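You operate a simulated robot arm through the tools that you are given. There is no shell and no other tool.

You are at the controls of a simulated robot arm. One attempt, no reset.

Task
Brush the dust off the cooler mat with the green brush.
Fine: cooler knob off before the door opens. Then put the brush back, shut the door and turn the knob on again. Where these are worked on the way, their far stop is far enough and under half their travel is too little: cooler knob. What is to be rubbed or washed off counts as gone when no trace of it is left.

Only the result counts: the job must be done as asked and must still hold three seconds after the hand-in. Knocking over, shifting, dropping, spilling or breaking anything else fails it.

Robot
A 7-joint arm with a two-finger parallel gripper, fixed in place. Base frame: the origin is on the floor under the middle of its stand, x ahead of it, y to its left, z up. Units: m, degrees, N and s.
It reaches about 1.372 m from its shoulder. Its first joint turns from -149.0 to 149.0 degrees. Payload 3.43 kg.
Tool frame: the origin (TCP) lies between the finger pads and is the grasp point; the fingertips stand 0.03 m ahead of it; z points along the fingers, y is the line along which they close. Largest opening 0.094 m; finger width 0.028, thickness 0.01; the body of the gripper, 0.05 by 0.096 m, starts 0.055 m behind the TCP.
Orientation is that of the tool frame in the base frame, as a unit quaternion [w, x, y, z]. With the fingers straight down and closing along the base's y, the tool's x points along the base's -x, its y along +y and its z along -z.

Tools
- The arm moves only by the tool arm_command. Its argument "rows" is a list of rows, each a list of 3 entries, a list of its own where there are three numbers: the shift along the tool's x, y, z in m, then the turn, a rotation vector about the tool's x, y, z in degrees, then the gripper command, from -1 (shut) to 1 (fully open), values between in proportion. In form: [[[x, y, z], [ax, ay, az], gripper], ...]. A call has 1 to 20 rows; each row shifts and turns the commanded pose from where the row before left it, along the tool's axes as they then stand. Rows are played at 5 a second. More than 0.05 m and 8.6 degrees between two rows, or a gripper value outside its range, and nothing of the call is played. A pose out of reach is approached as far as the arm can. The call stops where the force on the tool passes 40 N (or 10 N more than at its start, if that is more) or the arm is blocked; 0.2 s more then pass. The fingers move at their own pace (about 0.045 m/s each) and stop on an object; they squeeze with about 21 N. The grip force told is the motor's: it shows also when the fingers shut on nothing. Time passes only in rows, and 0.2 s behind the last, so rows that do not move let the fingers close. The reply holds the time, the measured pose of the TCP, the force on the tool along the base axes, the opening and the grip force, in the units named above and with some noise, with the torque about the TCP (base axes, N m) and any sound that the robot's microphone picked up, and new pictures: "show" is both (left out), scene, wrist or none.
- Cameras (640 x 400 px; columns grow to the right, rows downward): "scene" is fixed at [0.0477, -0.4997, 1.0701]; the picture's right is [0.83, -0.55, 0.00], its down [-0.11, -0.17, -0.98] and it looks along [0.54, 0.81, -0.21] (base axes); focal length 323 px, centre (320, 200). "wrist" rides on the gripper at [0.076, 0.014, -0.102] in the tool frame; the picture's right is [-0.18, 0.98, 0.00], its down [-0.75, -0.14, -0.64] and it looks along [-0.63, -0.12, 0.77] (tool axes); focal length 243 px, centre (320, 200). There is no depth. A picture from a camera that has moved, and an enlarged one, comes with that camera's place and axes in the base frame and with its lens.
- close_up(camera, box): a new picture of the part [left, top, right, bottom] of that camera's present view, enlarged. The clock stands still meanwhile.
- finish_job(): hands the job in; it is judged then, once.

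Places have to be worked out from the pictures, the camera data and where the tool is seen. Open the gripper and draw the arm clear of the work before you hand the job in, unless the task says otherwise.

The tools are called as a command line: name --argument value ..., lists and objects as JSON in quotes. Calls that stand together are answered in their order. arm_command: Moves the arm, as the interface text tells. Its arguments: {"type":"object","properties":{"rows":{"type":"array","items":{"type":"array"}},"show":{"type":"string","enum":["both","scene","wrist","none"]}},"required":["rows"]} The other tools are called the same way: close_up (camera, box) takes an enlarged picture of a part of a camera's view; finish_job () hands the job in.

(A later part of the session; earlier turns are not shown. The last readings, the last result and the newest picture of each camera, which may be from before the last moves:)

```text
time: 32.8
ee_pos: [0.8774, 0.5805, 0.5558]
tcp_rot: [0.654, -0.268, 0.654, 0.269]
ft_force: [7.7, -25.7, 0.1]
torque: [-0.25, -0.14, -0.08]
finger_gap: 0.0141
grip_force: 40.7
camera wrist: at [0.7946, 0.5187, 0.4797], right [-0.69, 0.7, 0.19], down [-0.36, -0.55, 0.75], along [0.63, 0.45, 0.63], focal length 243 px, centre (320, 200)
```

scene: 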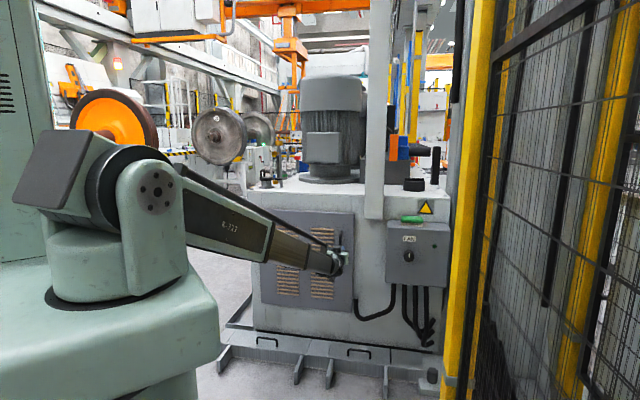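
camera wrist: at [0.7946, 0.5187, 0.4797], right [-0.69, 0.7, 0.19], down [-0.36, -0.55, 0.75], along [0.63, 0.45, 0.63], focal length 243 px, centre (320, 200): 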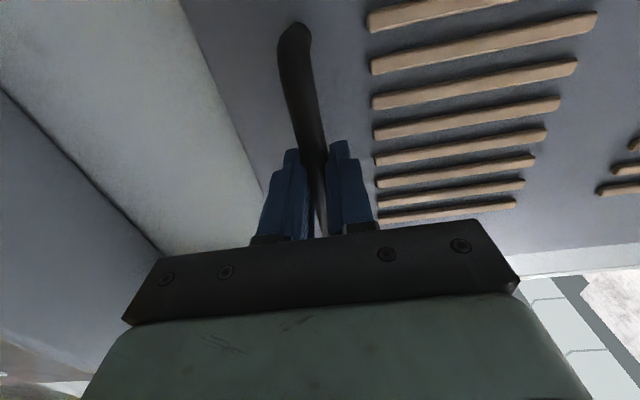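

The bar is gripped (gap 0.014) with the tool slightly left of the bar. I start pulling along the door's arc with a small first step and check the forces.

arm_command --rows '[[[0, 0.0004, -0.0176], [1.25, 0, 0], -1], [[0, 0.0038, -0.0175], [1.25, 0, 0], -1], [[0, 0, 0], [0, 0, 0], -1]]' --show "both"

```text
time: 33.6
ee_pos: [0.8489, 0.5615, 0.5561]
tcp_rot: [0.66, -0.255, 0.658, 0.257]
ft_force: [13.0, -22.5, 14.8]
torque: [-0.48, 0.29, -0.07]
finger_gap: 0.014
grip_force: 44.2
camera wrist: at [0.764, 0.5034, 0.4792], right [-0.66, 0.73, 0.19], down [-0.38, -0.54, 0.75], along [0.64, 0.43, 0.63], focal length 243 px, centre (320, 200)
```

scene: 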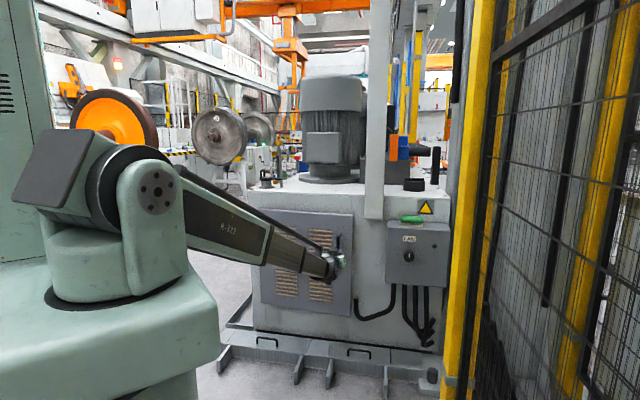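
wrist: 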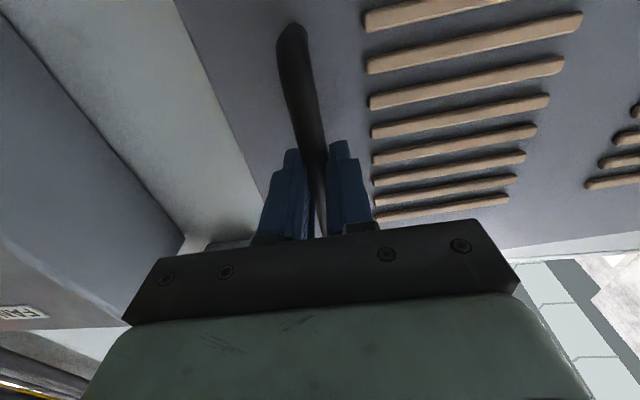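

The door follows (handle fixed between the pads). I continue along the arc, easing the sideways bias a little.

arm_command --rows '[[[-0.001, 0.007, -0.0348], [2.5, 0, 0], -1], [[0, 0.0107, -0.0343], [2.5, 0, 0], -1], [[0, 0, 0], [0, 0, 0], -1]]' --show "both"

```text
time: 34.1
ee_pos: [0.8204, 0.5448, 0.5564]
tcp_rot: [0.66, -0.255, 0.659, 0.253]
ft_force: [-3.7, 7.3, 1.2]
torque: [0.03, 1.0, 0.0]
finger_gap: 0.0135
grip_force: 44.9
out of reach, approached as far as the arm can: row 1, 2
stopped in row 2: the force on the tool passed its limit at 67 N (the readings are from after the stop); the commanded pose is now the measured one
camera wrist: at [0.7348, 0.4865, 0.4794], right [-0.66, 0.73, 0.18], down [-0.38, -0.53, 0.75], along [0.65, 0.43, 0.63], focal length 243 px, centre (320, 200)
```

scene: 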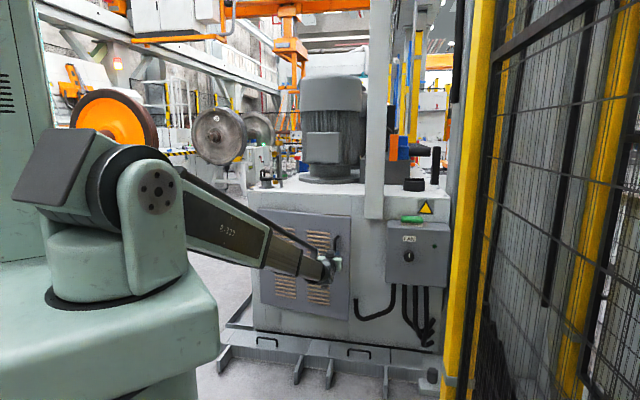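
wrist: 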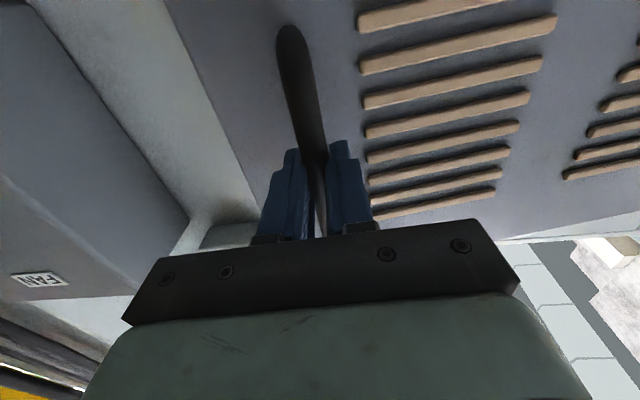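

The arm hit a wrist limit in this camera-down roll, so I'll use the camera-up roll instead, which lies mid-range. I release the handle with the door ajar (~9°), then roll positive while backing away.

arm_command --rows '[[[0, 0, 0], [0, 0, 0], 1], [[0, 0, 0], [0, 0, 0], 1], [[0, 0, 0], [0, 0, 0], 1], [[0, 0, 0], [0, 0, 0], 1], [[0, 0, 0], [0, 0, 8], 1], [[0, 0, 0], [0, 0, 8], 1], [[0, 0, 0], [0, 0, 8], 1], [[0, 0, -0.03], [0, 0, 0], 1], [[0, 0, -0.03], [0, 0, 0], 1], [[0, 0, -0.03], [0, 0, 0], 1]]' --show "both"

```text
time: 36.3
ee_pos: [0.7521, 0.4809, 0.5592]
tcp_rot: [0.593, -0.114, 0.697, 0.386]
ft_force: [1.1, 0.2, 0.2]
torque: [0.01, 0.0, -0.02]
finger_gap: 0.094
grip_force: 0.1
camera wrist: at [0.6469, 0.4446, 0.4942], right [-0.55, 0.61, 0.56], down [-0.19, -0.75, 0.63], along [0.81, 0.25, 0.53], focal length 243 px, centre (320, 200)
```

scene: 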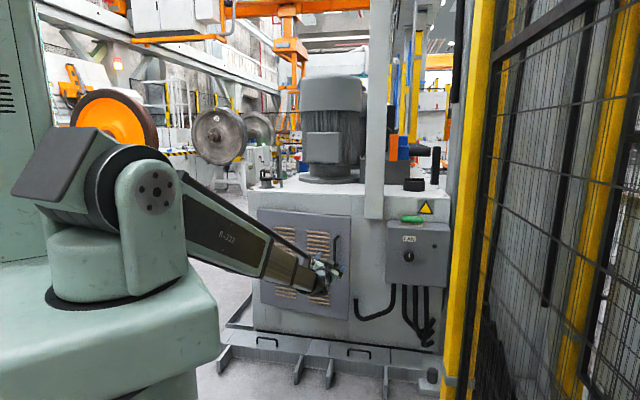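
wrist: 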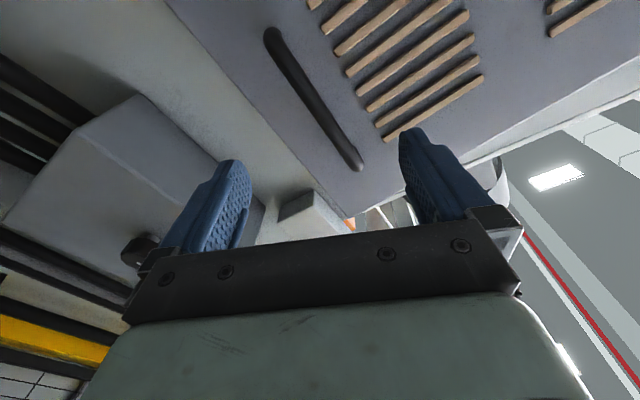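

Clear of the handle now. I roll on to the camera-up orientation in place.

arm_command --rows '[[[0, 0, 0], [0, 0, 8.2], 1], [[0, 0, 0], [0, 0, 8.2], 1], [[0, 0, 0], [0, 0, 8.2], 1], [[0, 0, 0], [0, 0, 8.2], 1], [[0, 0, 0], [0, 0, 8.2], 1], [[0, 0, 0], [0, 0, 8.2], 1], [[0, 0, 0], [0, 0, 8.2], 1], [[0, 0, 0], [0, 0, 8.2], 1], [[0, 0, 0], [0, 0, 8.2], 1], [[0, 0, 0], [0, 0, 8.2], 1], [[0, 0, 0], [0, 0, 8.2], 1], [[0, 0, 0], [0, 0, 8.2], 1], [[0, 0, 0], [0, 0, 8.2], 1], [[0, 0, 0], [0, 0, 8.2], 1], [[0, 0, 0], [0, 0, 8.2], 1], [[0, 0, 0], [0, 0, 8.2], 1], [[0, 0, 0], [0, 0, 8.2], 1], [[0, 0, 0], [0, 0, 8.2], 1], [[0, 0, 0], [0, 0, 8.2], 1]]' --show "both"

```text
time: 40.3
ee_pos: [0.7538, 0.4827, 0.5573]
tcp_rot: [-0.253, 0.658, 0.257, 0.661]
ft_force: [0.2, -0.7, -0.5]
torque: [-0.04, 0.03, 0.0]
finger_gap: 0.0937
grip_force: 0.0
camera wrist: at [0.6877, 0.4041, 0.6319], right [0.66, -0.73, -0.18], down [-0.57, -0.33, -0.76], along [0.49, 0.6, -0.63], focal length 243 px, centre (320, 200)
```

scene: 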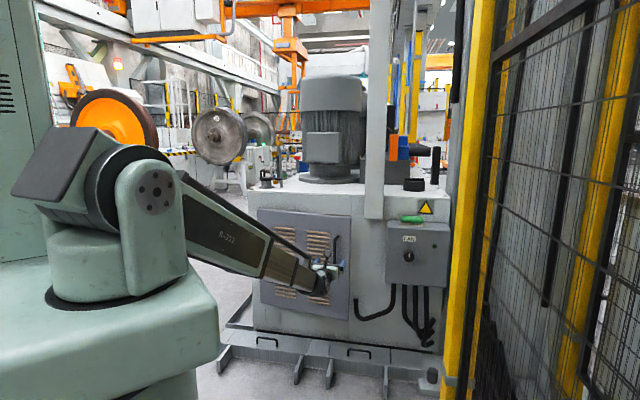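
wrist: 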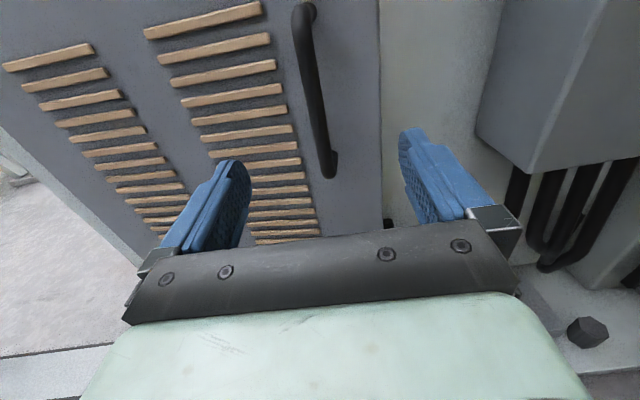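

Now in camera-up orientation the handle stands between the fingers, and the door stayed ajar. I approach and regrasp the bar.

arm_command --rows '[[[0, -0.001, 0.032], [0, 0, 0], 1], [[0, -0.001, 0.032], [0, 0, 0], 1], [[0, 0, 0.032], [0, 0, 0], 1], [[0, 0, 0], [0, 0, 0], -1], [[0, 0, 0], [0, 0, 0], -1], [[0, 0, 0], [0, 0, 0], -1], [[0, 0, 0], [0, 0, 0], -1], [[0, 0, 0], [0, 0, 0], -1], [[0, 0, 0], [0, 0, 0], -1]]' --show "both"

```text
time: 42.3
ee_pos: [0.8235, 0.5495, 0.5569]
tcp_rot: [-0.251, 0.66, 0.254, 0.661]
ft_force: [18.1, -34.5, 2.5]
torque: [0.53, 0.04, -0.12]
finger_gap: 0.0181
grip_force: 44.4
camera wrist: at [0.7576, 0.4707, 0.6331], right [0.66, -0.73, -0.18], down [-0.57, -0.33, -0.75], along [0.49, 0.6, -0.63], focal length 243 px, centre (320, 200)
```

scene: 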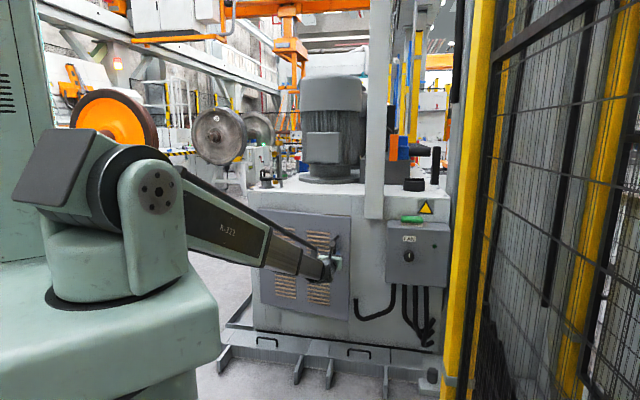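
wrist: 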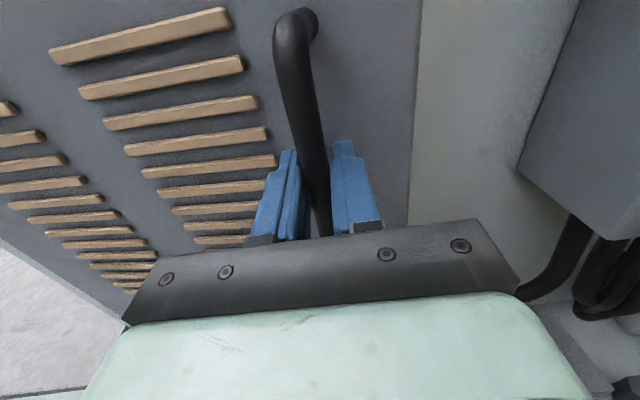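

The bar is a few millimetres right of centre (37 N sideways). I shift slightly right to settle the grip before pulling.

arm_command --rows '[[[0, 0.002, 0], [0, 0, 0], -1], [[0, 0.002, 0], [0, 0, 0], -1], [[0, 0, 0], [0, 0, 0], -1]]' --show "none"

```text
time: 43.1
ee_pos: [0.8246, 0.5497, 0.5574]
tcp_rot: [-0.253, 0.657, 0.259, 0.661]
ft_force: [2.7, -4.0, 3.9]
torque: [-0.04, 1.31, 0.01]
finger_gap: 0.0183
grip_force: 45.2
```

Forces are now small. I resume pulling along the arc, with the tool yawing at about half the door's rate.

arm_command --rows '[[[0, -0.0076, -0.0271], [-2, 0, 0], -1], [[0, -0.0123, -0.0337], [-2.5, 0, 0], -1], [[0, 0, 0], [0, 0, 0], -1]]' --show "wrist"

```text
time: 43.5
ee_pos: [0.8084, 0.5414, 0.5583]
tcp_rot: [-0.252, 0.657, 0.261, 0.66]
ft_force: [-5.1, 7.0, -1.0]
torque: [0.51, 1.0, 0.0]
finger_gap: 0.0181
grip_force: 44.6
out of reach, approached as far as the arm can: row 1
stopped in row 1: the force on the tool passed its limit at 55 N (the readings are from after the stop); the commanded pose is now the measured one
camera wrist: at [0.7414, 0.4624, 0.6334], right [0.67, -0.73, -0.17], down [-0.56, -0.34, -0.76], along [0.49, 0.6, -0.63], focal length 243 px, centre (320, 200)
```

wrist: 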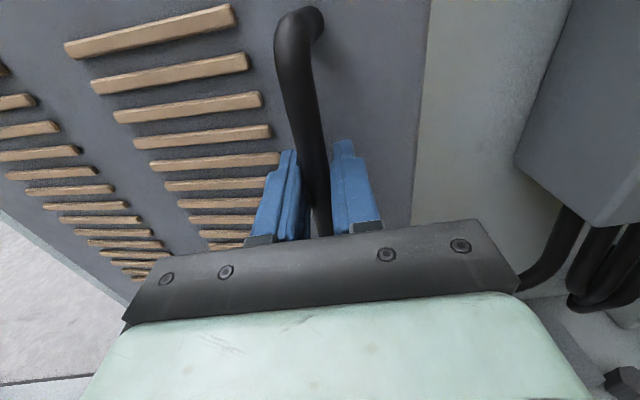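

It stopped again with a force spike. I test with small steps along the arc without yaw to see where the force comes from.

arm_command --rows '[[[0, -0.003, -0.009], [0, 0, 0], -1], [[0, 0, 0], [0, 0, 0], -1]]' --show "none"

arm_command --rows '[[[0, -0.003, -0.009], [0, 0, 0], -1], [[0, 0, 0], [0, 0, 0], -1]]' --show "none"

```text
time: 44.1
ee_pos: [0.7993, 0.5357, 0.5571]
tcp_rot: [-0.251, 0.657, 0.261, 0.661]
ft_force: [-5.2, 13.3, -7.0]
torque: [1.19, 0.28, -0.04]
finger_gap: 0.0182
grip_force: 45.1
```

```text
time: 44.7
ee_pos: [0.7903, 0.5339, 0.5574]
tcp_rot: [-0.251, 0.657, 0.262, 0.661]
ft_force: [-8.4, 18.7, -10.5]
torque: [0.75, 0.65, 0.03]
finger_gap: 0.0184
grip_force: 44.6
```

The force shows the tool lagging to the right of the arc by a couple of millimetres; my hinge model otherwise fits (door ~14°). I correct and continue in small steps.

arm_command --rows '[[[-0.0005, -0.0068, -0.0138], [0, 0, 0], -1], [[-0.0005, -0.0068, -0.0138], [0, 0, 0], -1], [[0, 0, 0], [0, 0, 0], -1]]' --show "wrist"

```text
time: 45.6
ee_pos: [0.7627, 0.5228, 0.5569]
tcp_rot: [-0.255, 0.656, 0.266, 0.659]
ft_force: [-2.7, 6.6, -1.2]
torque: [0.73, 0.74, -0.01]
finger_gap: 0.0181
grip_force: 45.1
out of reach, approached as far as the arm can: row 2
stopped in row 3: the force on the tool passed its limit at 41 N (the readings are from after the stop); the commanded pose is now the measured one
camera wrist: at [0.697, 0.444, 0.6337], right [0.68, -0.72, -0.17], down [-0.56, -0.35, -0.75], along [0.48, 0.6, -0.63], focal length 243 px, centre (320, 200)
```

wrist: 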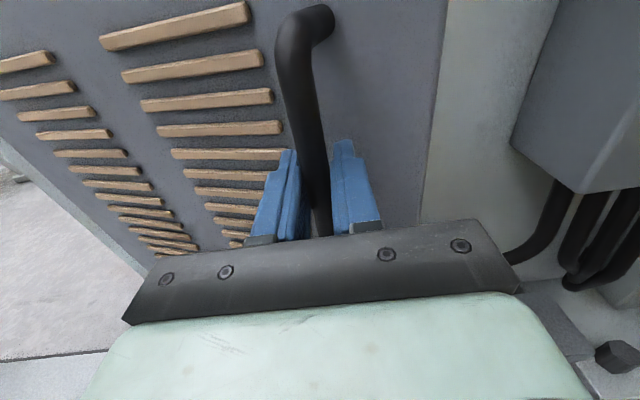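

Door now about 18° open. The spikes may be from moving too briskly, so I pull slower with finer rows and a gentle yaw.

arm_command --rows '[[[0, -0.0036, -0.0064], [-0.5, 0, 0], -1], [[0, -0.0036, -0.0064], [-0.5, 0, 0], -1], [[0, -0.0043, -0.0079], [-0.6, 0, 0], -1], [[0, -0.0043, -0.0079], [-0.6, 0, 0], -1], [[0, -0.0043, -0.0079], [-0.6, 0, 0], -1], [[0, -0.0043, -0.0079], [-0.6, 0, 0], -1], [[0, -0.0046, -0.0078], [-0.6, 0, 0], -1], [[0, -0.0046, -0.0078], [-0.6, 0, 0], -1]]' --show "wrist"

```text
time: 46.2
ee_pos: [0.7513, 0.5204, 0.558]
tcp_rot: [-0.255, 0.656, 0.268, 0.658]
ft_force: [-3.1, 7.2, -1.5]
torque: [0.62, 0.88, 0.02]
finger_gap: 0.0183
grip_force: 45.2
out of reach, approached as far as the arm can: row 2
stopped in row 2: the force on the tool passed its limit at 48 N (the readings are from after the stop); the commanded pose is now the measured one
camera wrist: at [0.687, 0.4408, 0.634], right [0.68, -0.71, -0.16], down [-0.55, -0.35, -0.75], along [0.48, 0.6, -0.64], focal length 243 px, centre (320, 200)
```

wrist: 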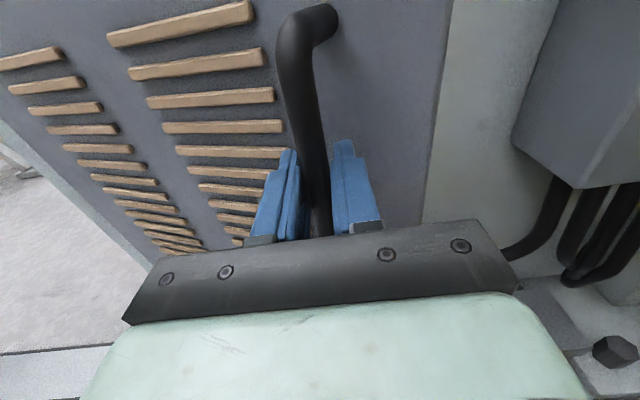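

The gripped pull keeps spiking, but the door is ~20° ajar, leaving a gap of over 10 cm behind it. I'll release the handle and instead hook behind the door's top edge with a downward-pointing closed gripper; first release, back off and rise.

arm_command --rows '[[[0, 0, 0], [0, 0, 0], 1], [[0, 0, 0], [0, 0, 0], 1], [[0, 0, 0], [0, 0, 0], 1], [[0, 0, 0], [0, 0, 0], 1], [[0, 0, -0.035], [0, 0, 0], 1], [[0, 0, -0.035], [0, 0, 0], 1], [[0, 0, -0.035], [0, 0, 0], 1], [[0.045, 0, 0], [0, 0, 0], 1], [[0.045, 0, 0], [0, 0, 0], 1], [[0.045, 0, 0], [0, 0, 0], 1], [[0.045, 0, 0], [0, 0, 0], 1], [[0.045, 0, 0], [0, 0, 0], 1], [[0, 0, 0], [0, 0, -8.2], 1], [[0, 0, 0], [0, 0, -8.2], 1], [[0, 0, 0], [0, 0, -8.2], 1], [[0, 0, 0], [0, 0, -8.2], 1], [[0, 0, 0], [0, 0, -8.2], 1], [[0, 0, 0], [0, 0, -8.2], 1]]' --show "both"

```text
time: 50.0
ee_pos: [0.6745, 0.4517, 0.7828]
tcp_rot: [0.043, 0.482, 0.518, 0.705]
ft_force: [-0.5, 0.7, -0.3]
torque: [0.03, -0.01, 0.01]
finger_gap: 0.0938
grip_force: 0.1
camera wrist: at [0.5655, 0.4176, 0.842], right [0.53, -0.55, 0.64], down [-0.13, -0.8, -0.59], along [0.84, 0.23, -0.49], focal length 243 px, centre (320, 200)
```

scene: 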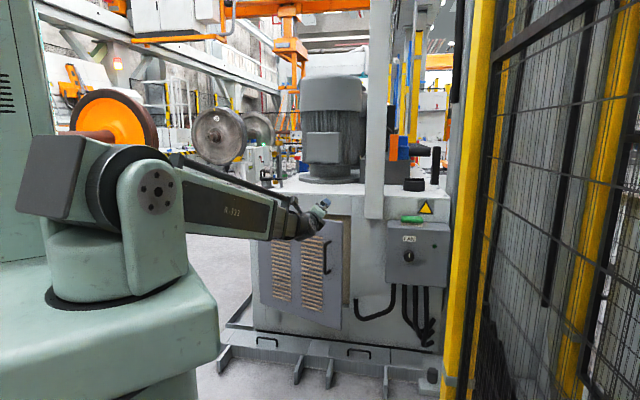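
wrist: 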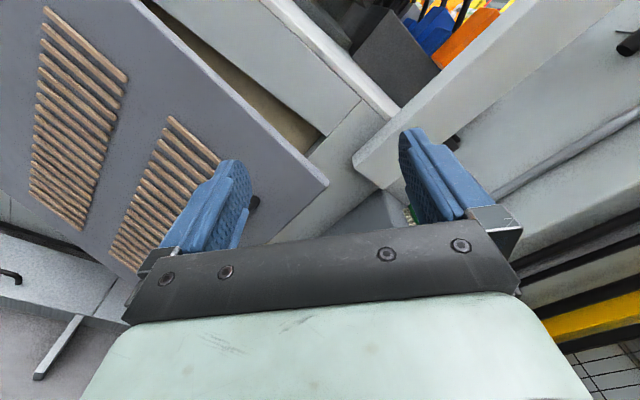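

The door is open by roughly 20–25° and something beige shows inside. I now rotate the tool to point straight down with the camera on the robot's side.

arm_command --rows '[[[0, 0, 0], [5.382, 2.622, -5.456], -1], [[0, 0, 0], [5.382, 2.622, -5.456], -1], [[0, 0, 0], [5.382, 2.622, -5.456], -1], [[0, 0, 0], [5.382, 2.622, -5.456], -1], [[0, 0, 0], [5.382, 2.622, -5.456], -1], [[0, 0, 0], [5.382, 2.622, -5.456], -1], [[0, 0, 0], [5.382, 2.622, -5.456], -1], [[0, 0, 0], [5.382, 2.622, -5.456], -1], [[0, 0, 0], [5.382, 2.622, -5.456], -1], [[0, 0, 0], [5.382, 2.622, -5.456], -1], [[0, 0, 0], [5.382, 2.622, -5.456], -1], [[0, 0, 0], [5.382, 2.622, -5.456], -1], [[0, 0, 0], [5.382, 2.622, -5.456], -1], [[0, 0, 0], [5.382, 2.622, -5.456], -1], [[0, 0, 0], [5.382, 2.622, -5.456], -1], [[0, 0, 0], [5.382, 2.622, -5.456], -1], [[0, 0, 0], [5.382, 2.622, -5.456], -1], [[0, 0, 0], [5.382, 2.622, -5.456], -1]]' --show "both"

```text
time: 53.8
ee_pos: [0.6751, 0.4515, 0.7836]
tcp_rot: [0.0, -0.383, 0.924, -0.001]
ft_force: [-1.0, 0.1, -0.8]
torque: [0.0, -0.03, -0.02]
finger_gap: 0.0001
grip_force: 20.8
camera wrist: at [0.6102, 0.4078, 0.8854], right [-0.57, 0.82, 0.0], down [0.63, 0.44, 0.64], along [0.53, 0.36, -0.77], focal length 243 px, centre (320, 200)
```

scene: 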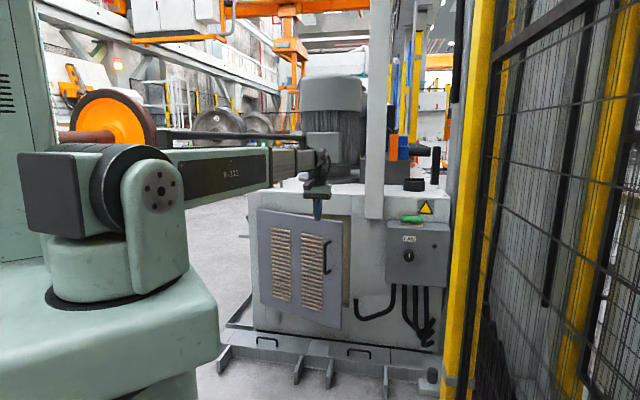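
wrist: 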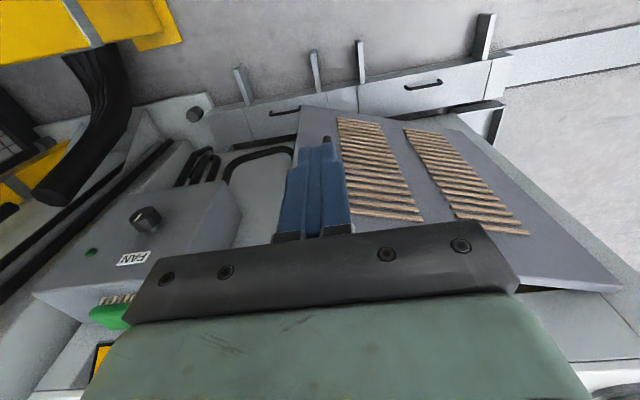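

The tool now points down. I zoom to measure the door angle and look at the gap behind it.

close_up --camera "scene" --box '[240, 180, 400, 340]'

close_up --camera "wrist" --box '[200, 80, 640, 360]'

```text
2.50 times, centred on (320, 260) of scene
camera zoom: at [0.0477, -0.4997, 1.0701], right [0.83, -0.55, 0.0], down [-0.11, -0.17, -0.98], along [0.54, 0.81, -0.21], focal length 807 px, centre (320, 50)
```

zoom: 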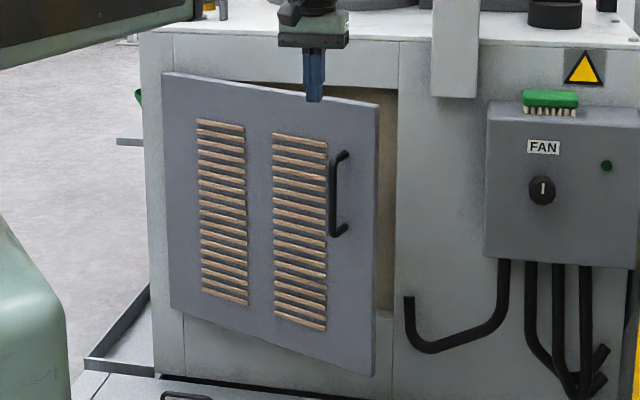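

```text
1.43 times, centred on (420, 220) of wrist
camera zoom: at [0.6102, 0.4078, 0.8854], right [-0.57, 0.82, 0.0], down [0.63, 0.44, 0.64], along [0.53, 0.36, -0.77], focal length 347 px, centre (177, 171)
```

zoom: 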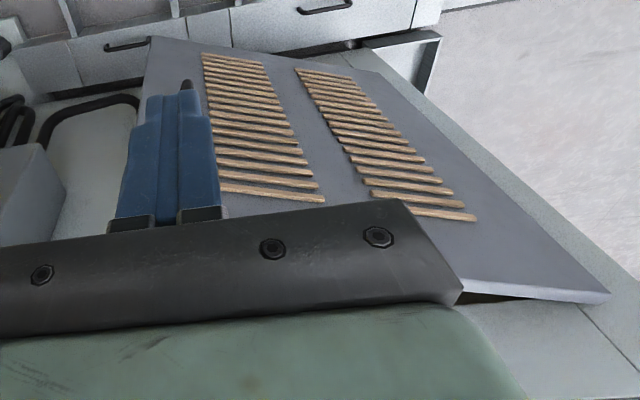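

The door is ~20° open: free edge near n≈0.93, cabinet front near n≈1.11. I move over the door's top edge to e≈0.15, n≈1.05 at the present height and check before descending.

arm_command --rows '[[[-0.0422, 0.0013, 0], [0, 0, 0], -1], [[-0.0422, 0.0013, 0], [0, 0, 0], -1], [[-0.0422, 0.0013, 0], [0, 0, 0], -1], [[-0.0422, 0.0013, 0], [0, 0, 0], -1], [[-0.0422, 0.0013, 0], [0, 0, 0], -1], [[-0.0422, 0.0013, 0], [0, 0, 0], -1], [[0, 0, 0], [0, 0, 0], -1]]' --show "both"

```text
time: 55.4
ee_pos: [0.8437, 0.6366, 0.7832]
tcp_rot: [0.0, -0.383, 0.924, -0.001]
ft_force: [0.5, -0.2, -0.3]
torque: [-0.04, -0.01, 0.02]
finger_gap: 0.0
grip_force: 20.7
camera wrist: at [0.7808, 0.5927, 0.8851], right [-0.56, 0.83, 0.0], down [0.63, 0.43, 0.64], along [0.53, 0.36, -0.77], focal length 243 px, centre (320, 200)
```

scene: 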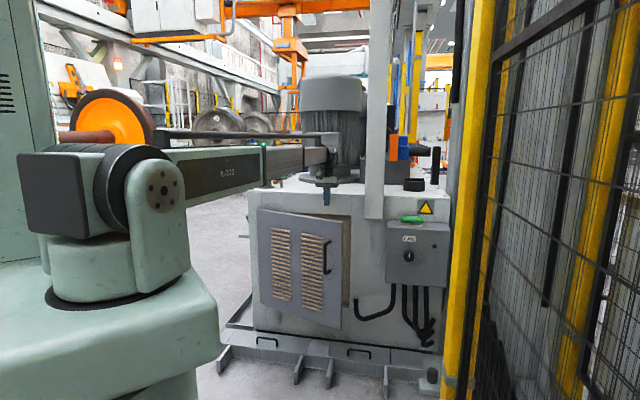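
wrist: 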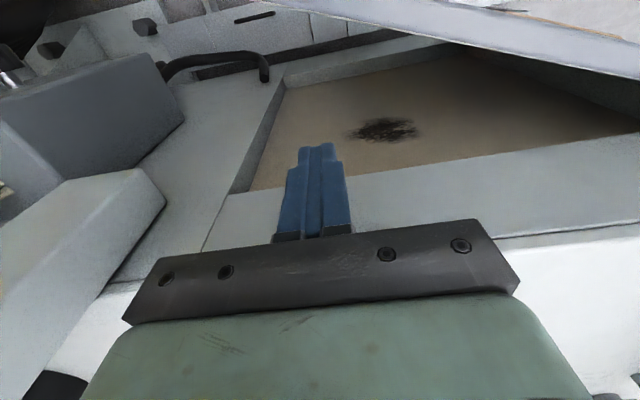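

The dust patch on the beige mat is visible inside. I descend behind the door so that the closed fingertips reach about 6 cm below the door's top edge.

arm_command --rows '[[[0, 0, 0.03], [0, 0, 0], -1], [[0, 0, 0.03], [0, 0, 0], -1], [[0, 0, 0.03], [0, 0, 0], -1], [[0, 0, 0.02], [0, 0, 0], -1], [[0, 0, 0], [0, 0, 0], -1]]' --show "both"

```text
time: 56.6
ee_pos: [0.8464, 0.6345, 0.6752]
tcp_rot: [0.0, -0.383, 0.924, 0.0]
ft_force: [0.5, 0.5, -0.1]
torque: [-0.04, 0.04, 0.0]
finger_gap: 0.0001
grip_force: 20.7
camera wrist: at [0.7828, 0.5916, 0.7763], right [-0.56, 0.83, 0.0], down [0.63, 0.43, 0.64], along [0.53, 0.36, -0.77], focal length 243 px, centre (320, 200)
```

scene: 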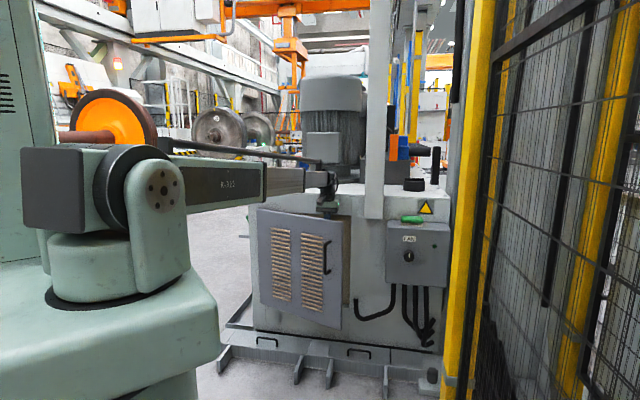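
wrist: 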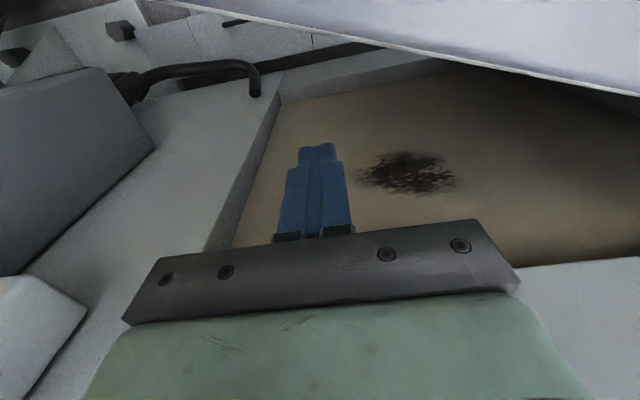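

The dust lies at about e≈0.06, z≈0.53 on a mat plane at n≈1.146. I now draw the door open by pulling the vertical finger along the door's arc, up to ~50° first.

arm_command --rows '[[[0.027, 0.005, 0], [0, 0, 0], -1], [[0.02, 0.006, 0], [0, 0, 0], -1], [[0.0186, 0.0086, 0], [0, 0, 0], -1], [[0.0279, 0.0116, 0], [0, 0, 0], -1], [[0.0268, 0.014, 0], [0, 0, 0], -1], [[0.0255, 0.0162, 0], [0, 0, 0], -1], [[0.024, 0.0184, 0], [0, 0, 0], -1], [[0.0222, 0.0204, 0], [0, 0, 0], -1]]' --show "both"

```text
time: 58.4
ee_pos: [0.6421, 0.5713, 0.6715]
tcp_rot: [0.0, -0.382, 0.924, 0.0]
ft_force: [-0.5, 0.1, 0.6]
torque: [0.0, 0.01, 0.01]
finger_gap: 0.0001
grip_force: 20.8
camera wrist: at [0.5783, 0.5278, 0.7734], right [-0.56, 0.83, 0.0], down [0.63, 0.43, 0.64], along [0.53, 0.36, -0.77], focal length 243 px, centre (320, 200)
```

scene: 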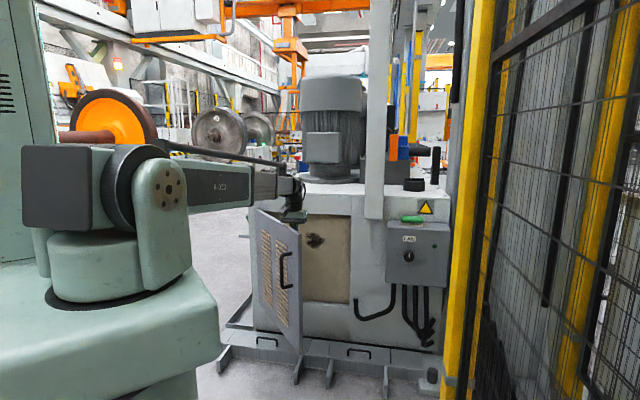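
wrist: 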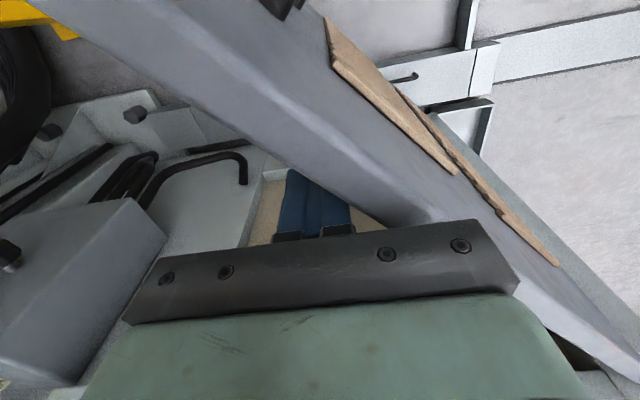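

The door swings freely (~50° now) and the dusty mat is visible. I keep sweeping it to about 100°.

arm_command --rows '[[[0.0233, 0.0226, -0.002], [0, 0, 0], -1], [[0.0184, 0.024, 0], [0, 0, 0], -1], [[0.0162, 0.0255, 0], [0, 0, 0], -1], [[0.0139, 0.0268, 0], [0, 0, 0], -1], [[0.0115, 0.0279, 0], [0, 0, 0], -1], [[0.0092, 0.0289, 0], [0, 0, 0], -1], [[0.0065, 0.0294, 0], [0, 0, 0], -1], [[0.0039, 0.03, 0], [0, 0, 0], -1], [[0.0013, 0.03, 0], [0, 0, 0], -1], [[-0.0013, 0.03, 0], [0, 0, 0], -1]]' --show "both"

```text
time: 60.6
ee_pos: [0.3704, 0.6913, 0.6736]
tcp_rot: [0.001, -0.382, 0.924, 0.0]
ft_force: [-0.4, -0.6, -0.1]
torque: [0.0, -0.02, 0.02]
finger_gap: 0.0001
grip_force: 20.5
camera wrist: at [0.3081, 0.6493, 0.775], right [-0.56, 0.83, 0.0], down [0.63, 0.43, 0.64], along [0.53, 0.36, -0.77], focal length 243 px, centre (320, 200)
```

scene: 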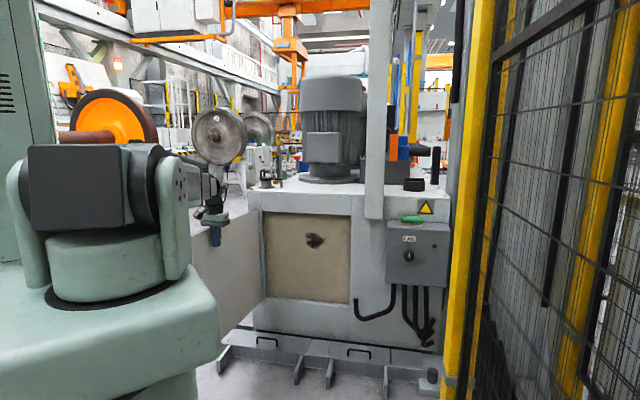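
wrist: 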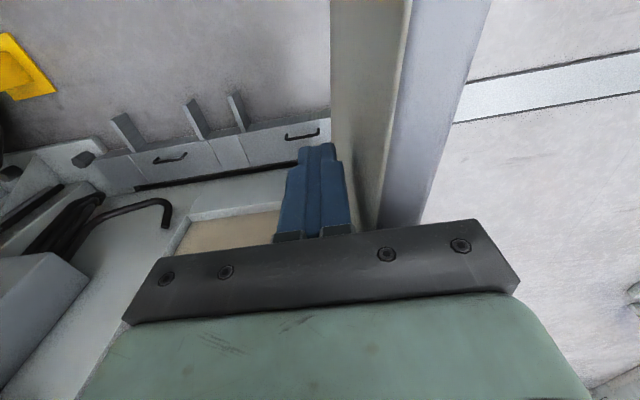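

The door is wide open and the mat fully visible. I zoom onto the mat and dust, and onto the brush.

close_up --camera "scene" --box '[255, 195, 365, 315]'

close_up --camera "scene" --box '[385, 200, 445, 240]'

close_up --camera "scene" --box '[160, 160, 280, 340]'

```text
3.33 times, centred on (310, 255) of scene
camera zoom: at [0.0477, -0.4997, 1.0701], right [0.83, -0.55, 0.0], down [-0.11, -0.17, -0.98], along [0.54, 0.81, -0.21], focal length 1076 px, centre (353, 17)
```

zoom: 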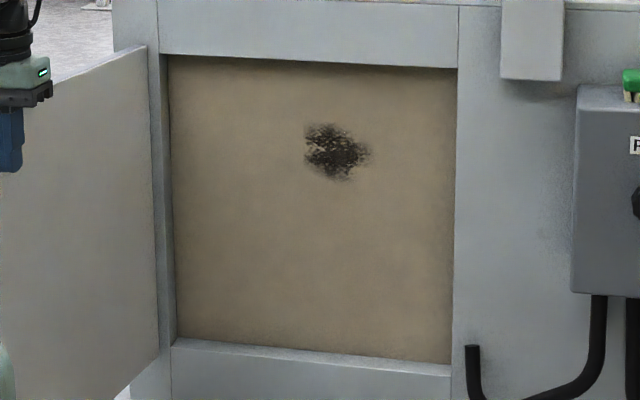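

```text
10.00 times, centred on (415, 220) of scene
camera zoom: at [0.0477, -0.4997, 1.0701], right [0.83, -0.55, 0.0], down [-0.11, -0.17, -0.98], along [0.54, 0.81, -0.21], focal length 3226 px, centre (-630, 0)
```

zoom: 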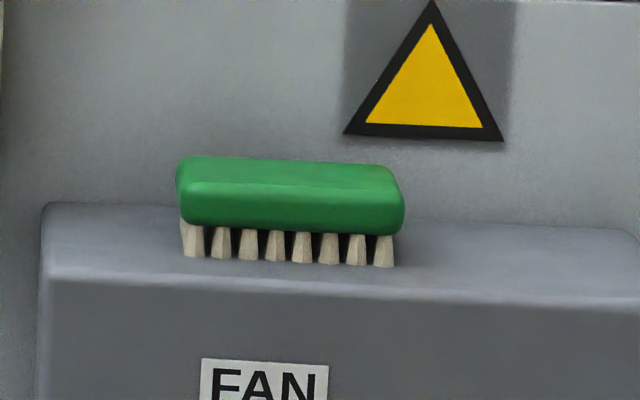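

```text
2.22 times, centred on (220, 250) of scene
camera zoom: at [0.0477, -0.4997, 1.0701], right [0.83, -0.55, 0.0], down [-0.11, -0.17, -0.98], along [0.54, 0.81, -0.21], focal length 717 px, centre (542, 89)
```

zoom: 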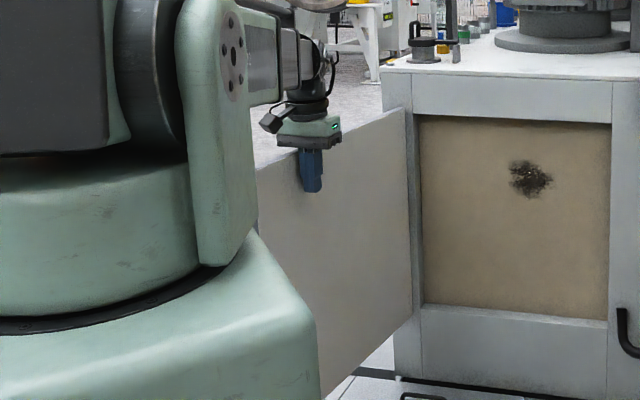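

The mat is recessed at n≈1.14 with dust centred near e≈0.07, z≈0.548 (about 0.10×0.09 m). The brush (≈0.09×0.05×0.03 m) sits on the box near e≈0.511, n≈1.053. I rise clear of the door and travel over in front of the box.

arm_command --rows '[[[0, 0, -0.045], [0, 0, 0], -1], [[0, 0, -0.045], [0, 0, 0], -1], [[0, 0, -0.045], [0, 0, 0], -1], [[0, 0, -0.045], [0, 0, 0], -1], [[-0.0069, -0.0461, 0], [0, 0, 0], -1], [[-0.0069, -0.0461, 0], [0, 0, 0], -1], [[-0.0069, -0.0461, 0], [0, 0, 0], -1], [[-0.0069, -0.0461, 0], [0, 0, 0], -1], [[-0.0069, -0.0461, 0], [0, 0, 0], -1], [[-0.0069, -0.0461, 0], [0, 0, 0], -1], [[-0.0069, -0.0461, 0], [0, 0, 0], -1], [[-0.0069, -0.0461, 0], [0, 0, 0], -1], [[-0.0069, -0.0461, 0], [0, 0, 0], -1], [[-0.0069, -0.0461, 0], [0, 0, 0], -1], [[-0.0069, -0.0461, 0], [0, 0, 0], -1], [[-0.0069, -0.0461, 0], [0, 0, 0], -1], [[-0.0069, -0.0461, 0], [0, 0, 0], -1], [[-0.0069, -0.0461, 0], [0, 0, 0], -1], [[-0.0069, -0.0461, 0], [0, 0, 0], -1], [[-0.0069, -0.0461, 0], [0, 0, 0], -1]]' --show "both"

```text
time: 64.8
ee_pos: [0.9745, 0.2489, 0.8567]
tcp_rot: [0.0, -0.382, 0.924, -0.001]
ft_force: [-1.0, -0.7, -0.3]
torque: [-0.02, -0.02, 0.0]
finger_gap: 0.0
grip_force: 21.1
camera wrist: at [0.9106, 0.206, 0.9585], right [-0.57, 0.82, 0.0], down [0.63, 0.43, 0.64], along [0.53, 0.36, -0.77], focal length 243 px, centre (320, 200)
```

scene: 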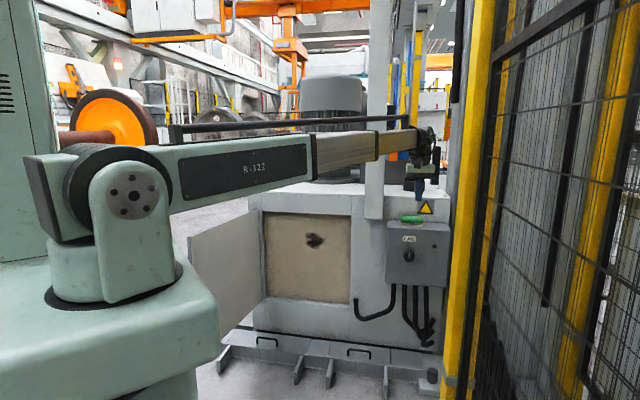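
wrist: 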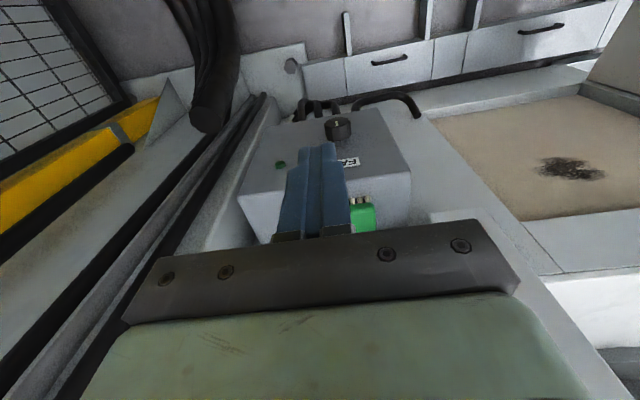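

The door stays open. I roll +90° so the fingers will close across the brush's short side, with the fingers opened to ~0.07 m.

arm_command --rows '[[[0, 0, 0], [0, 0, 8.18], 0.5], [[0, 0, 0], [0, 0, 8.18], 0.5], [[0, 0, 0], [0, 0, 8.18], 0.5], [[0, 0, 0], [0, 0, 8.18], 0.5], [[0, 0, 0], [0, 0, 8.18], 0.5], [[0, 0, 0], [0, 0, 8.18], 0.5], [[0, 0, 0], [0, 0, 8.18], 0.5], [[0, 0, 0], [0, 0, 8.18], 0.5], [[0, 0, 0], [0, 0, 8.18], 0.5], [[0, 0, 0], [0, 0, 8.18], 0.5], [[0, 0, 0], [0, 0, 8.2], 0.5]]' --show "both"

```text
time: 67.2
ee_pos: [0.9725, 0.2497, 0.8562]
tcp_rot: [0.0, 0.384, 0.923, 0.0]
ft_force: [0.2, 0.3, 0.8]
torque: [0.0, 0.0, 0.01]
finger_gap: 0.0704
grip_force: 0.0
camera wrist: at [0.9293, 0.3135, 0.9582], right [0.83, 0.56, 0.0], down [0.43, -0.63, 0.64], along [0.36, -0.53, -0.77], focal length 243 px, centre (320, 200)
```

scene: 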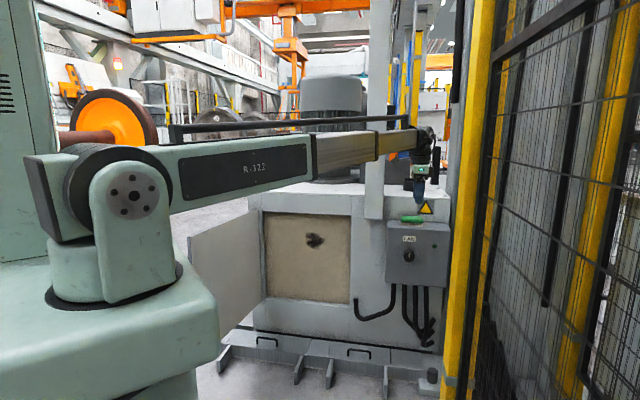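
wrist: 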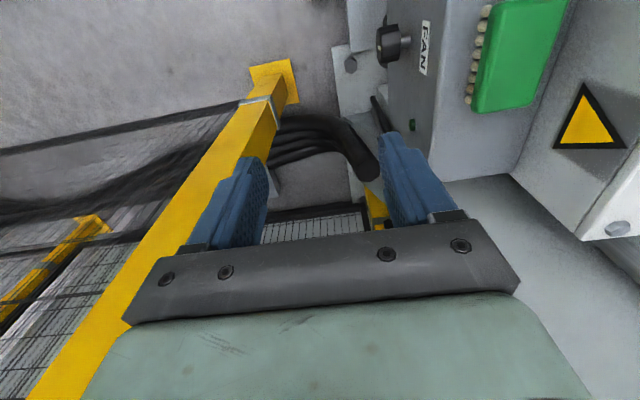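

The brush is in view from above. I zoom to locate its corners precisely.

close_up --camera "wrist" --box '[380, 0, 640, 160]'

```text
2.46 times, centred on (510, 80) of wrist
camera zoom: at [0.9293, 0.3135, 0.9582], right [0.83, 0.56, 0.0], down [0.43, -0.63, 0.64], along [0.36, -0.53, -0.77], focal length 597 px, centre (-148, 495)
```

zoom: 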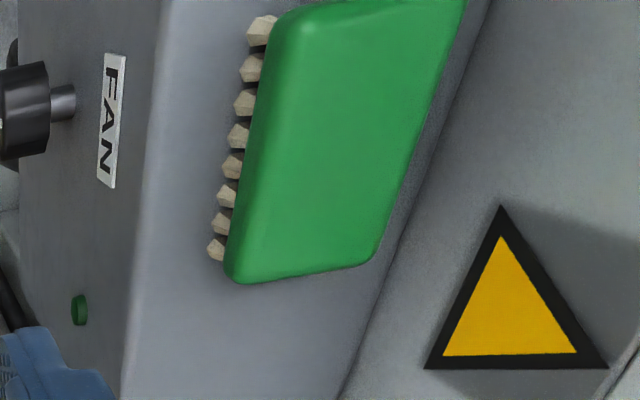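

The brush centre works out to n≈1.046, e≈0.512, top z≈0.708. I move above it at the current height and check alignment.

arm_command --rows '[[[0, 0.0455, 0], [0, 0, 0], 0.5], [[-0.001, 0.0455, 0], [0, 0, 0], 0.5], [[0, 0.0455, 0], [0, 0, 0], 0.5], [[0, 0.0455, 0], [0, 0, 0], 0.5], [[0, 0, 0.03], [0, 0, 0], 0.5], [[0, 0, 0.03], [0, 0, 0], 0.5], [[0, 0, 0], [0, 0, 0], 0.5]]' --show "both"

```text
time: 68.8
ee_pos: [1.1017, 0.3761, 0.7953]
tcp_rot: [0.0, 0.383, 0.924, -0.001]
ft_force: [0.2, 0.1, -0.1]
torque: [0.03, -0.01, -0.02]
finger_gap: 0.0704
grip_force: 0.0
camera wrist: at [1.0584, 0.4399, 0.8978], right [0.83, 0.56, 0.0], down [0.43, -0.63, 0.64], along [0.36, -0.53, -0.77], focal length 243 px, centre (320, 200)
```

scene: 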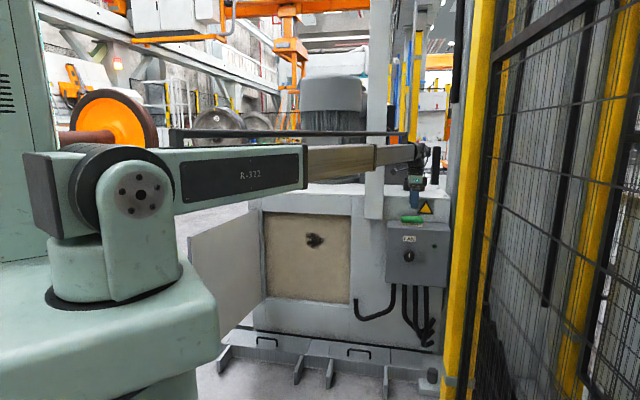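
wrist: 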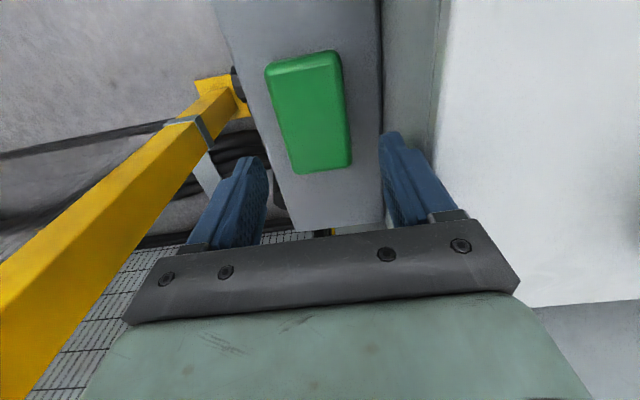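

The brush appears at n≈1.012–1.067, e≈0.469–0.556, so I shift 5 mm toward me and descend to straddle it (tips to z≈0.69).

arm_command --rows '[[[0, -0.005, 0.02], [0, 0, 0], 0.5], [[0, 0, 0.02], [0, 0, 0], 0.5], [[0, 0, 0.02], [0, 0, 0], 0.5], [[0, 0, 0.015], [0, 0, 0], 0.5], [[0, 0, 0], [0, 0, 0], 0.5]]' --show "both"

```text
time: 70.0
ee_pos: [1.0993, 0.374, 0.7204]
tcp_rot: [0.0, 0.383, 0.924, 0.0]
ft_force: [0.0, -0.8, -0.2]
torque: [0.0, -0.01, 0.0]
finger_gap: 0.0706
grip_force: 0.1
camera wrist: at [1.0553, 0.4382, 0.822], right [0.83, 0.56, 0.0], down [0.43, -0.63, 0.64], along [0.36, -0.53, -0.77], focal length 243 px, centre (320, 200)
```

scene: 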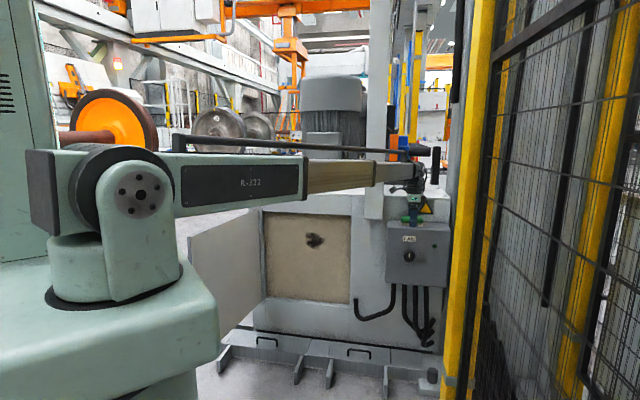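
wrist: 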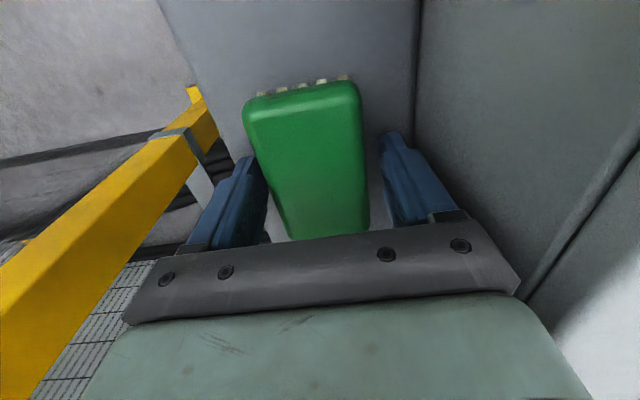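

close_up --camera "scene" --box '[380, 180, 450, 250]'

close_up --camera "wrist" --box '[180, 60, 460, 250]'

```text
5.71 times, centred on (415, 215) of scene
camera zoom: at [0.0477, -0.4997, 1.0701], right [0.83, -0.55, 0.0], down [-0.11, -0.17, -0.98], along [0.54, 0.81, -0.21], focal length 1844 px, centre (-223, 114)
```

zoom: 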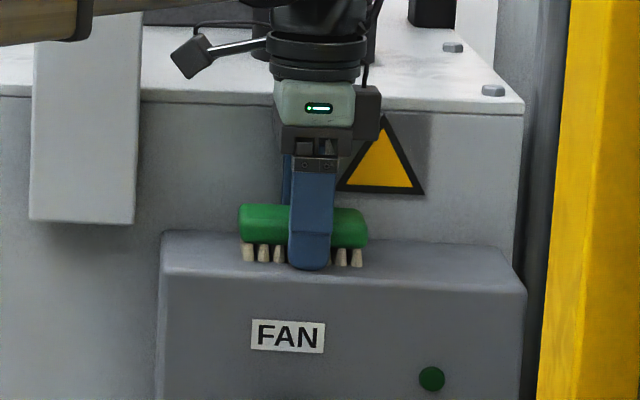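

```text
2.11 times, centred on (320, 155) of wrist
camera zoom: at [1.0553, 0.4382, 0.822], right [0.83, 0.56, 0.0], down [0.43, -0.63, 0.64], along [0.36, -0.53, -0.77], focal length 511 px, centre (320, 295)
```

zoom: 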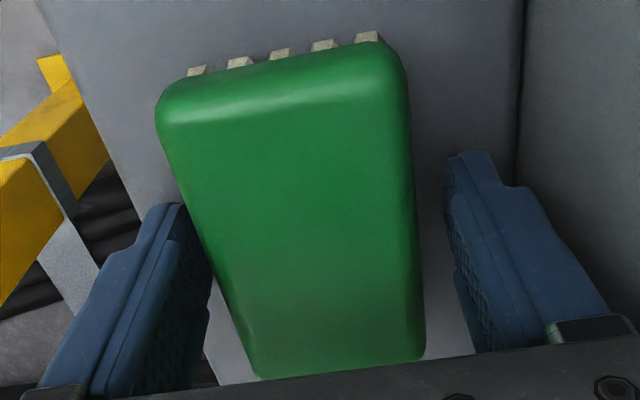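

The front finger is nearer the brush than the rear one, so I shift ~3 mm toward me and close on the brush.

arm_command --rows '[[[0, -0.003, 0], [0, 0, 0], 0.5], [[0, 0, 0], [0, 0, 0], -1], [[0, 0, 0], [0, 0, 0], -1], [[0, 0, 0], [0, 0, 0], -1], [[0, 0, 0], [0, 0, 0], -1]]' --show "both"

```text
time: 71.2
ee_pos: [1.0962, 0.3717, 0.7199]
tcp_rot: [0.0, 0.383, 0.924, 0.0]
ft_force: [0.9, -0.3, 3.2]
torque: [0.08, -0.06, -0.01]
finger_gap: 0.0577
grip_force: 20.8
camera wrist: at [1.0524, 0.4357, 0.8218], right [0.83, 0.56, 0.0], down [0.43, -0.63, 0.64], along [0.36, -0.53, -0.77], focal length 243 px, centre (320, 200)
```

scene: 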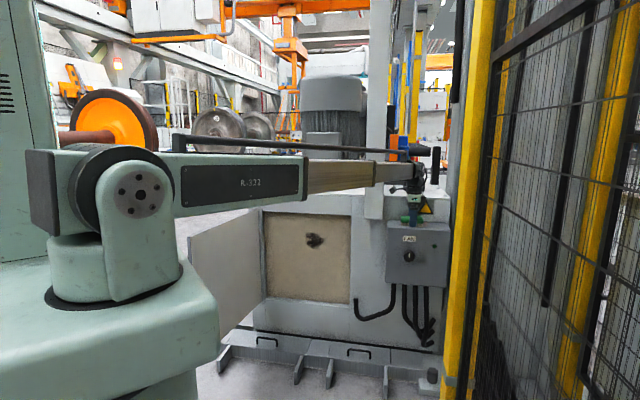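
wrist: 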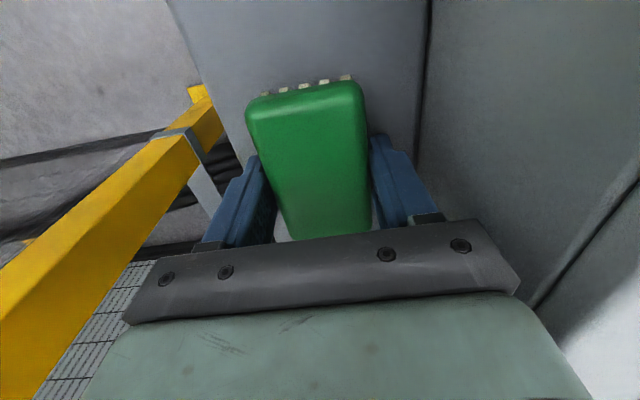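

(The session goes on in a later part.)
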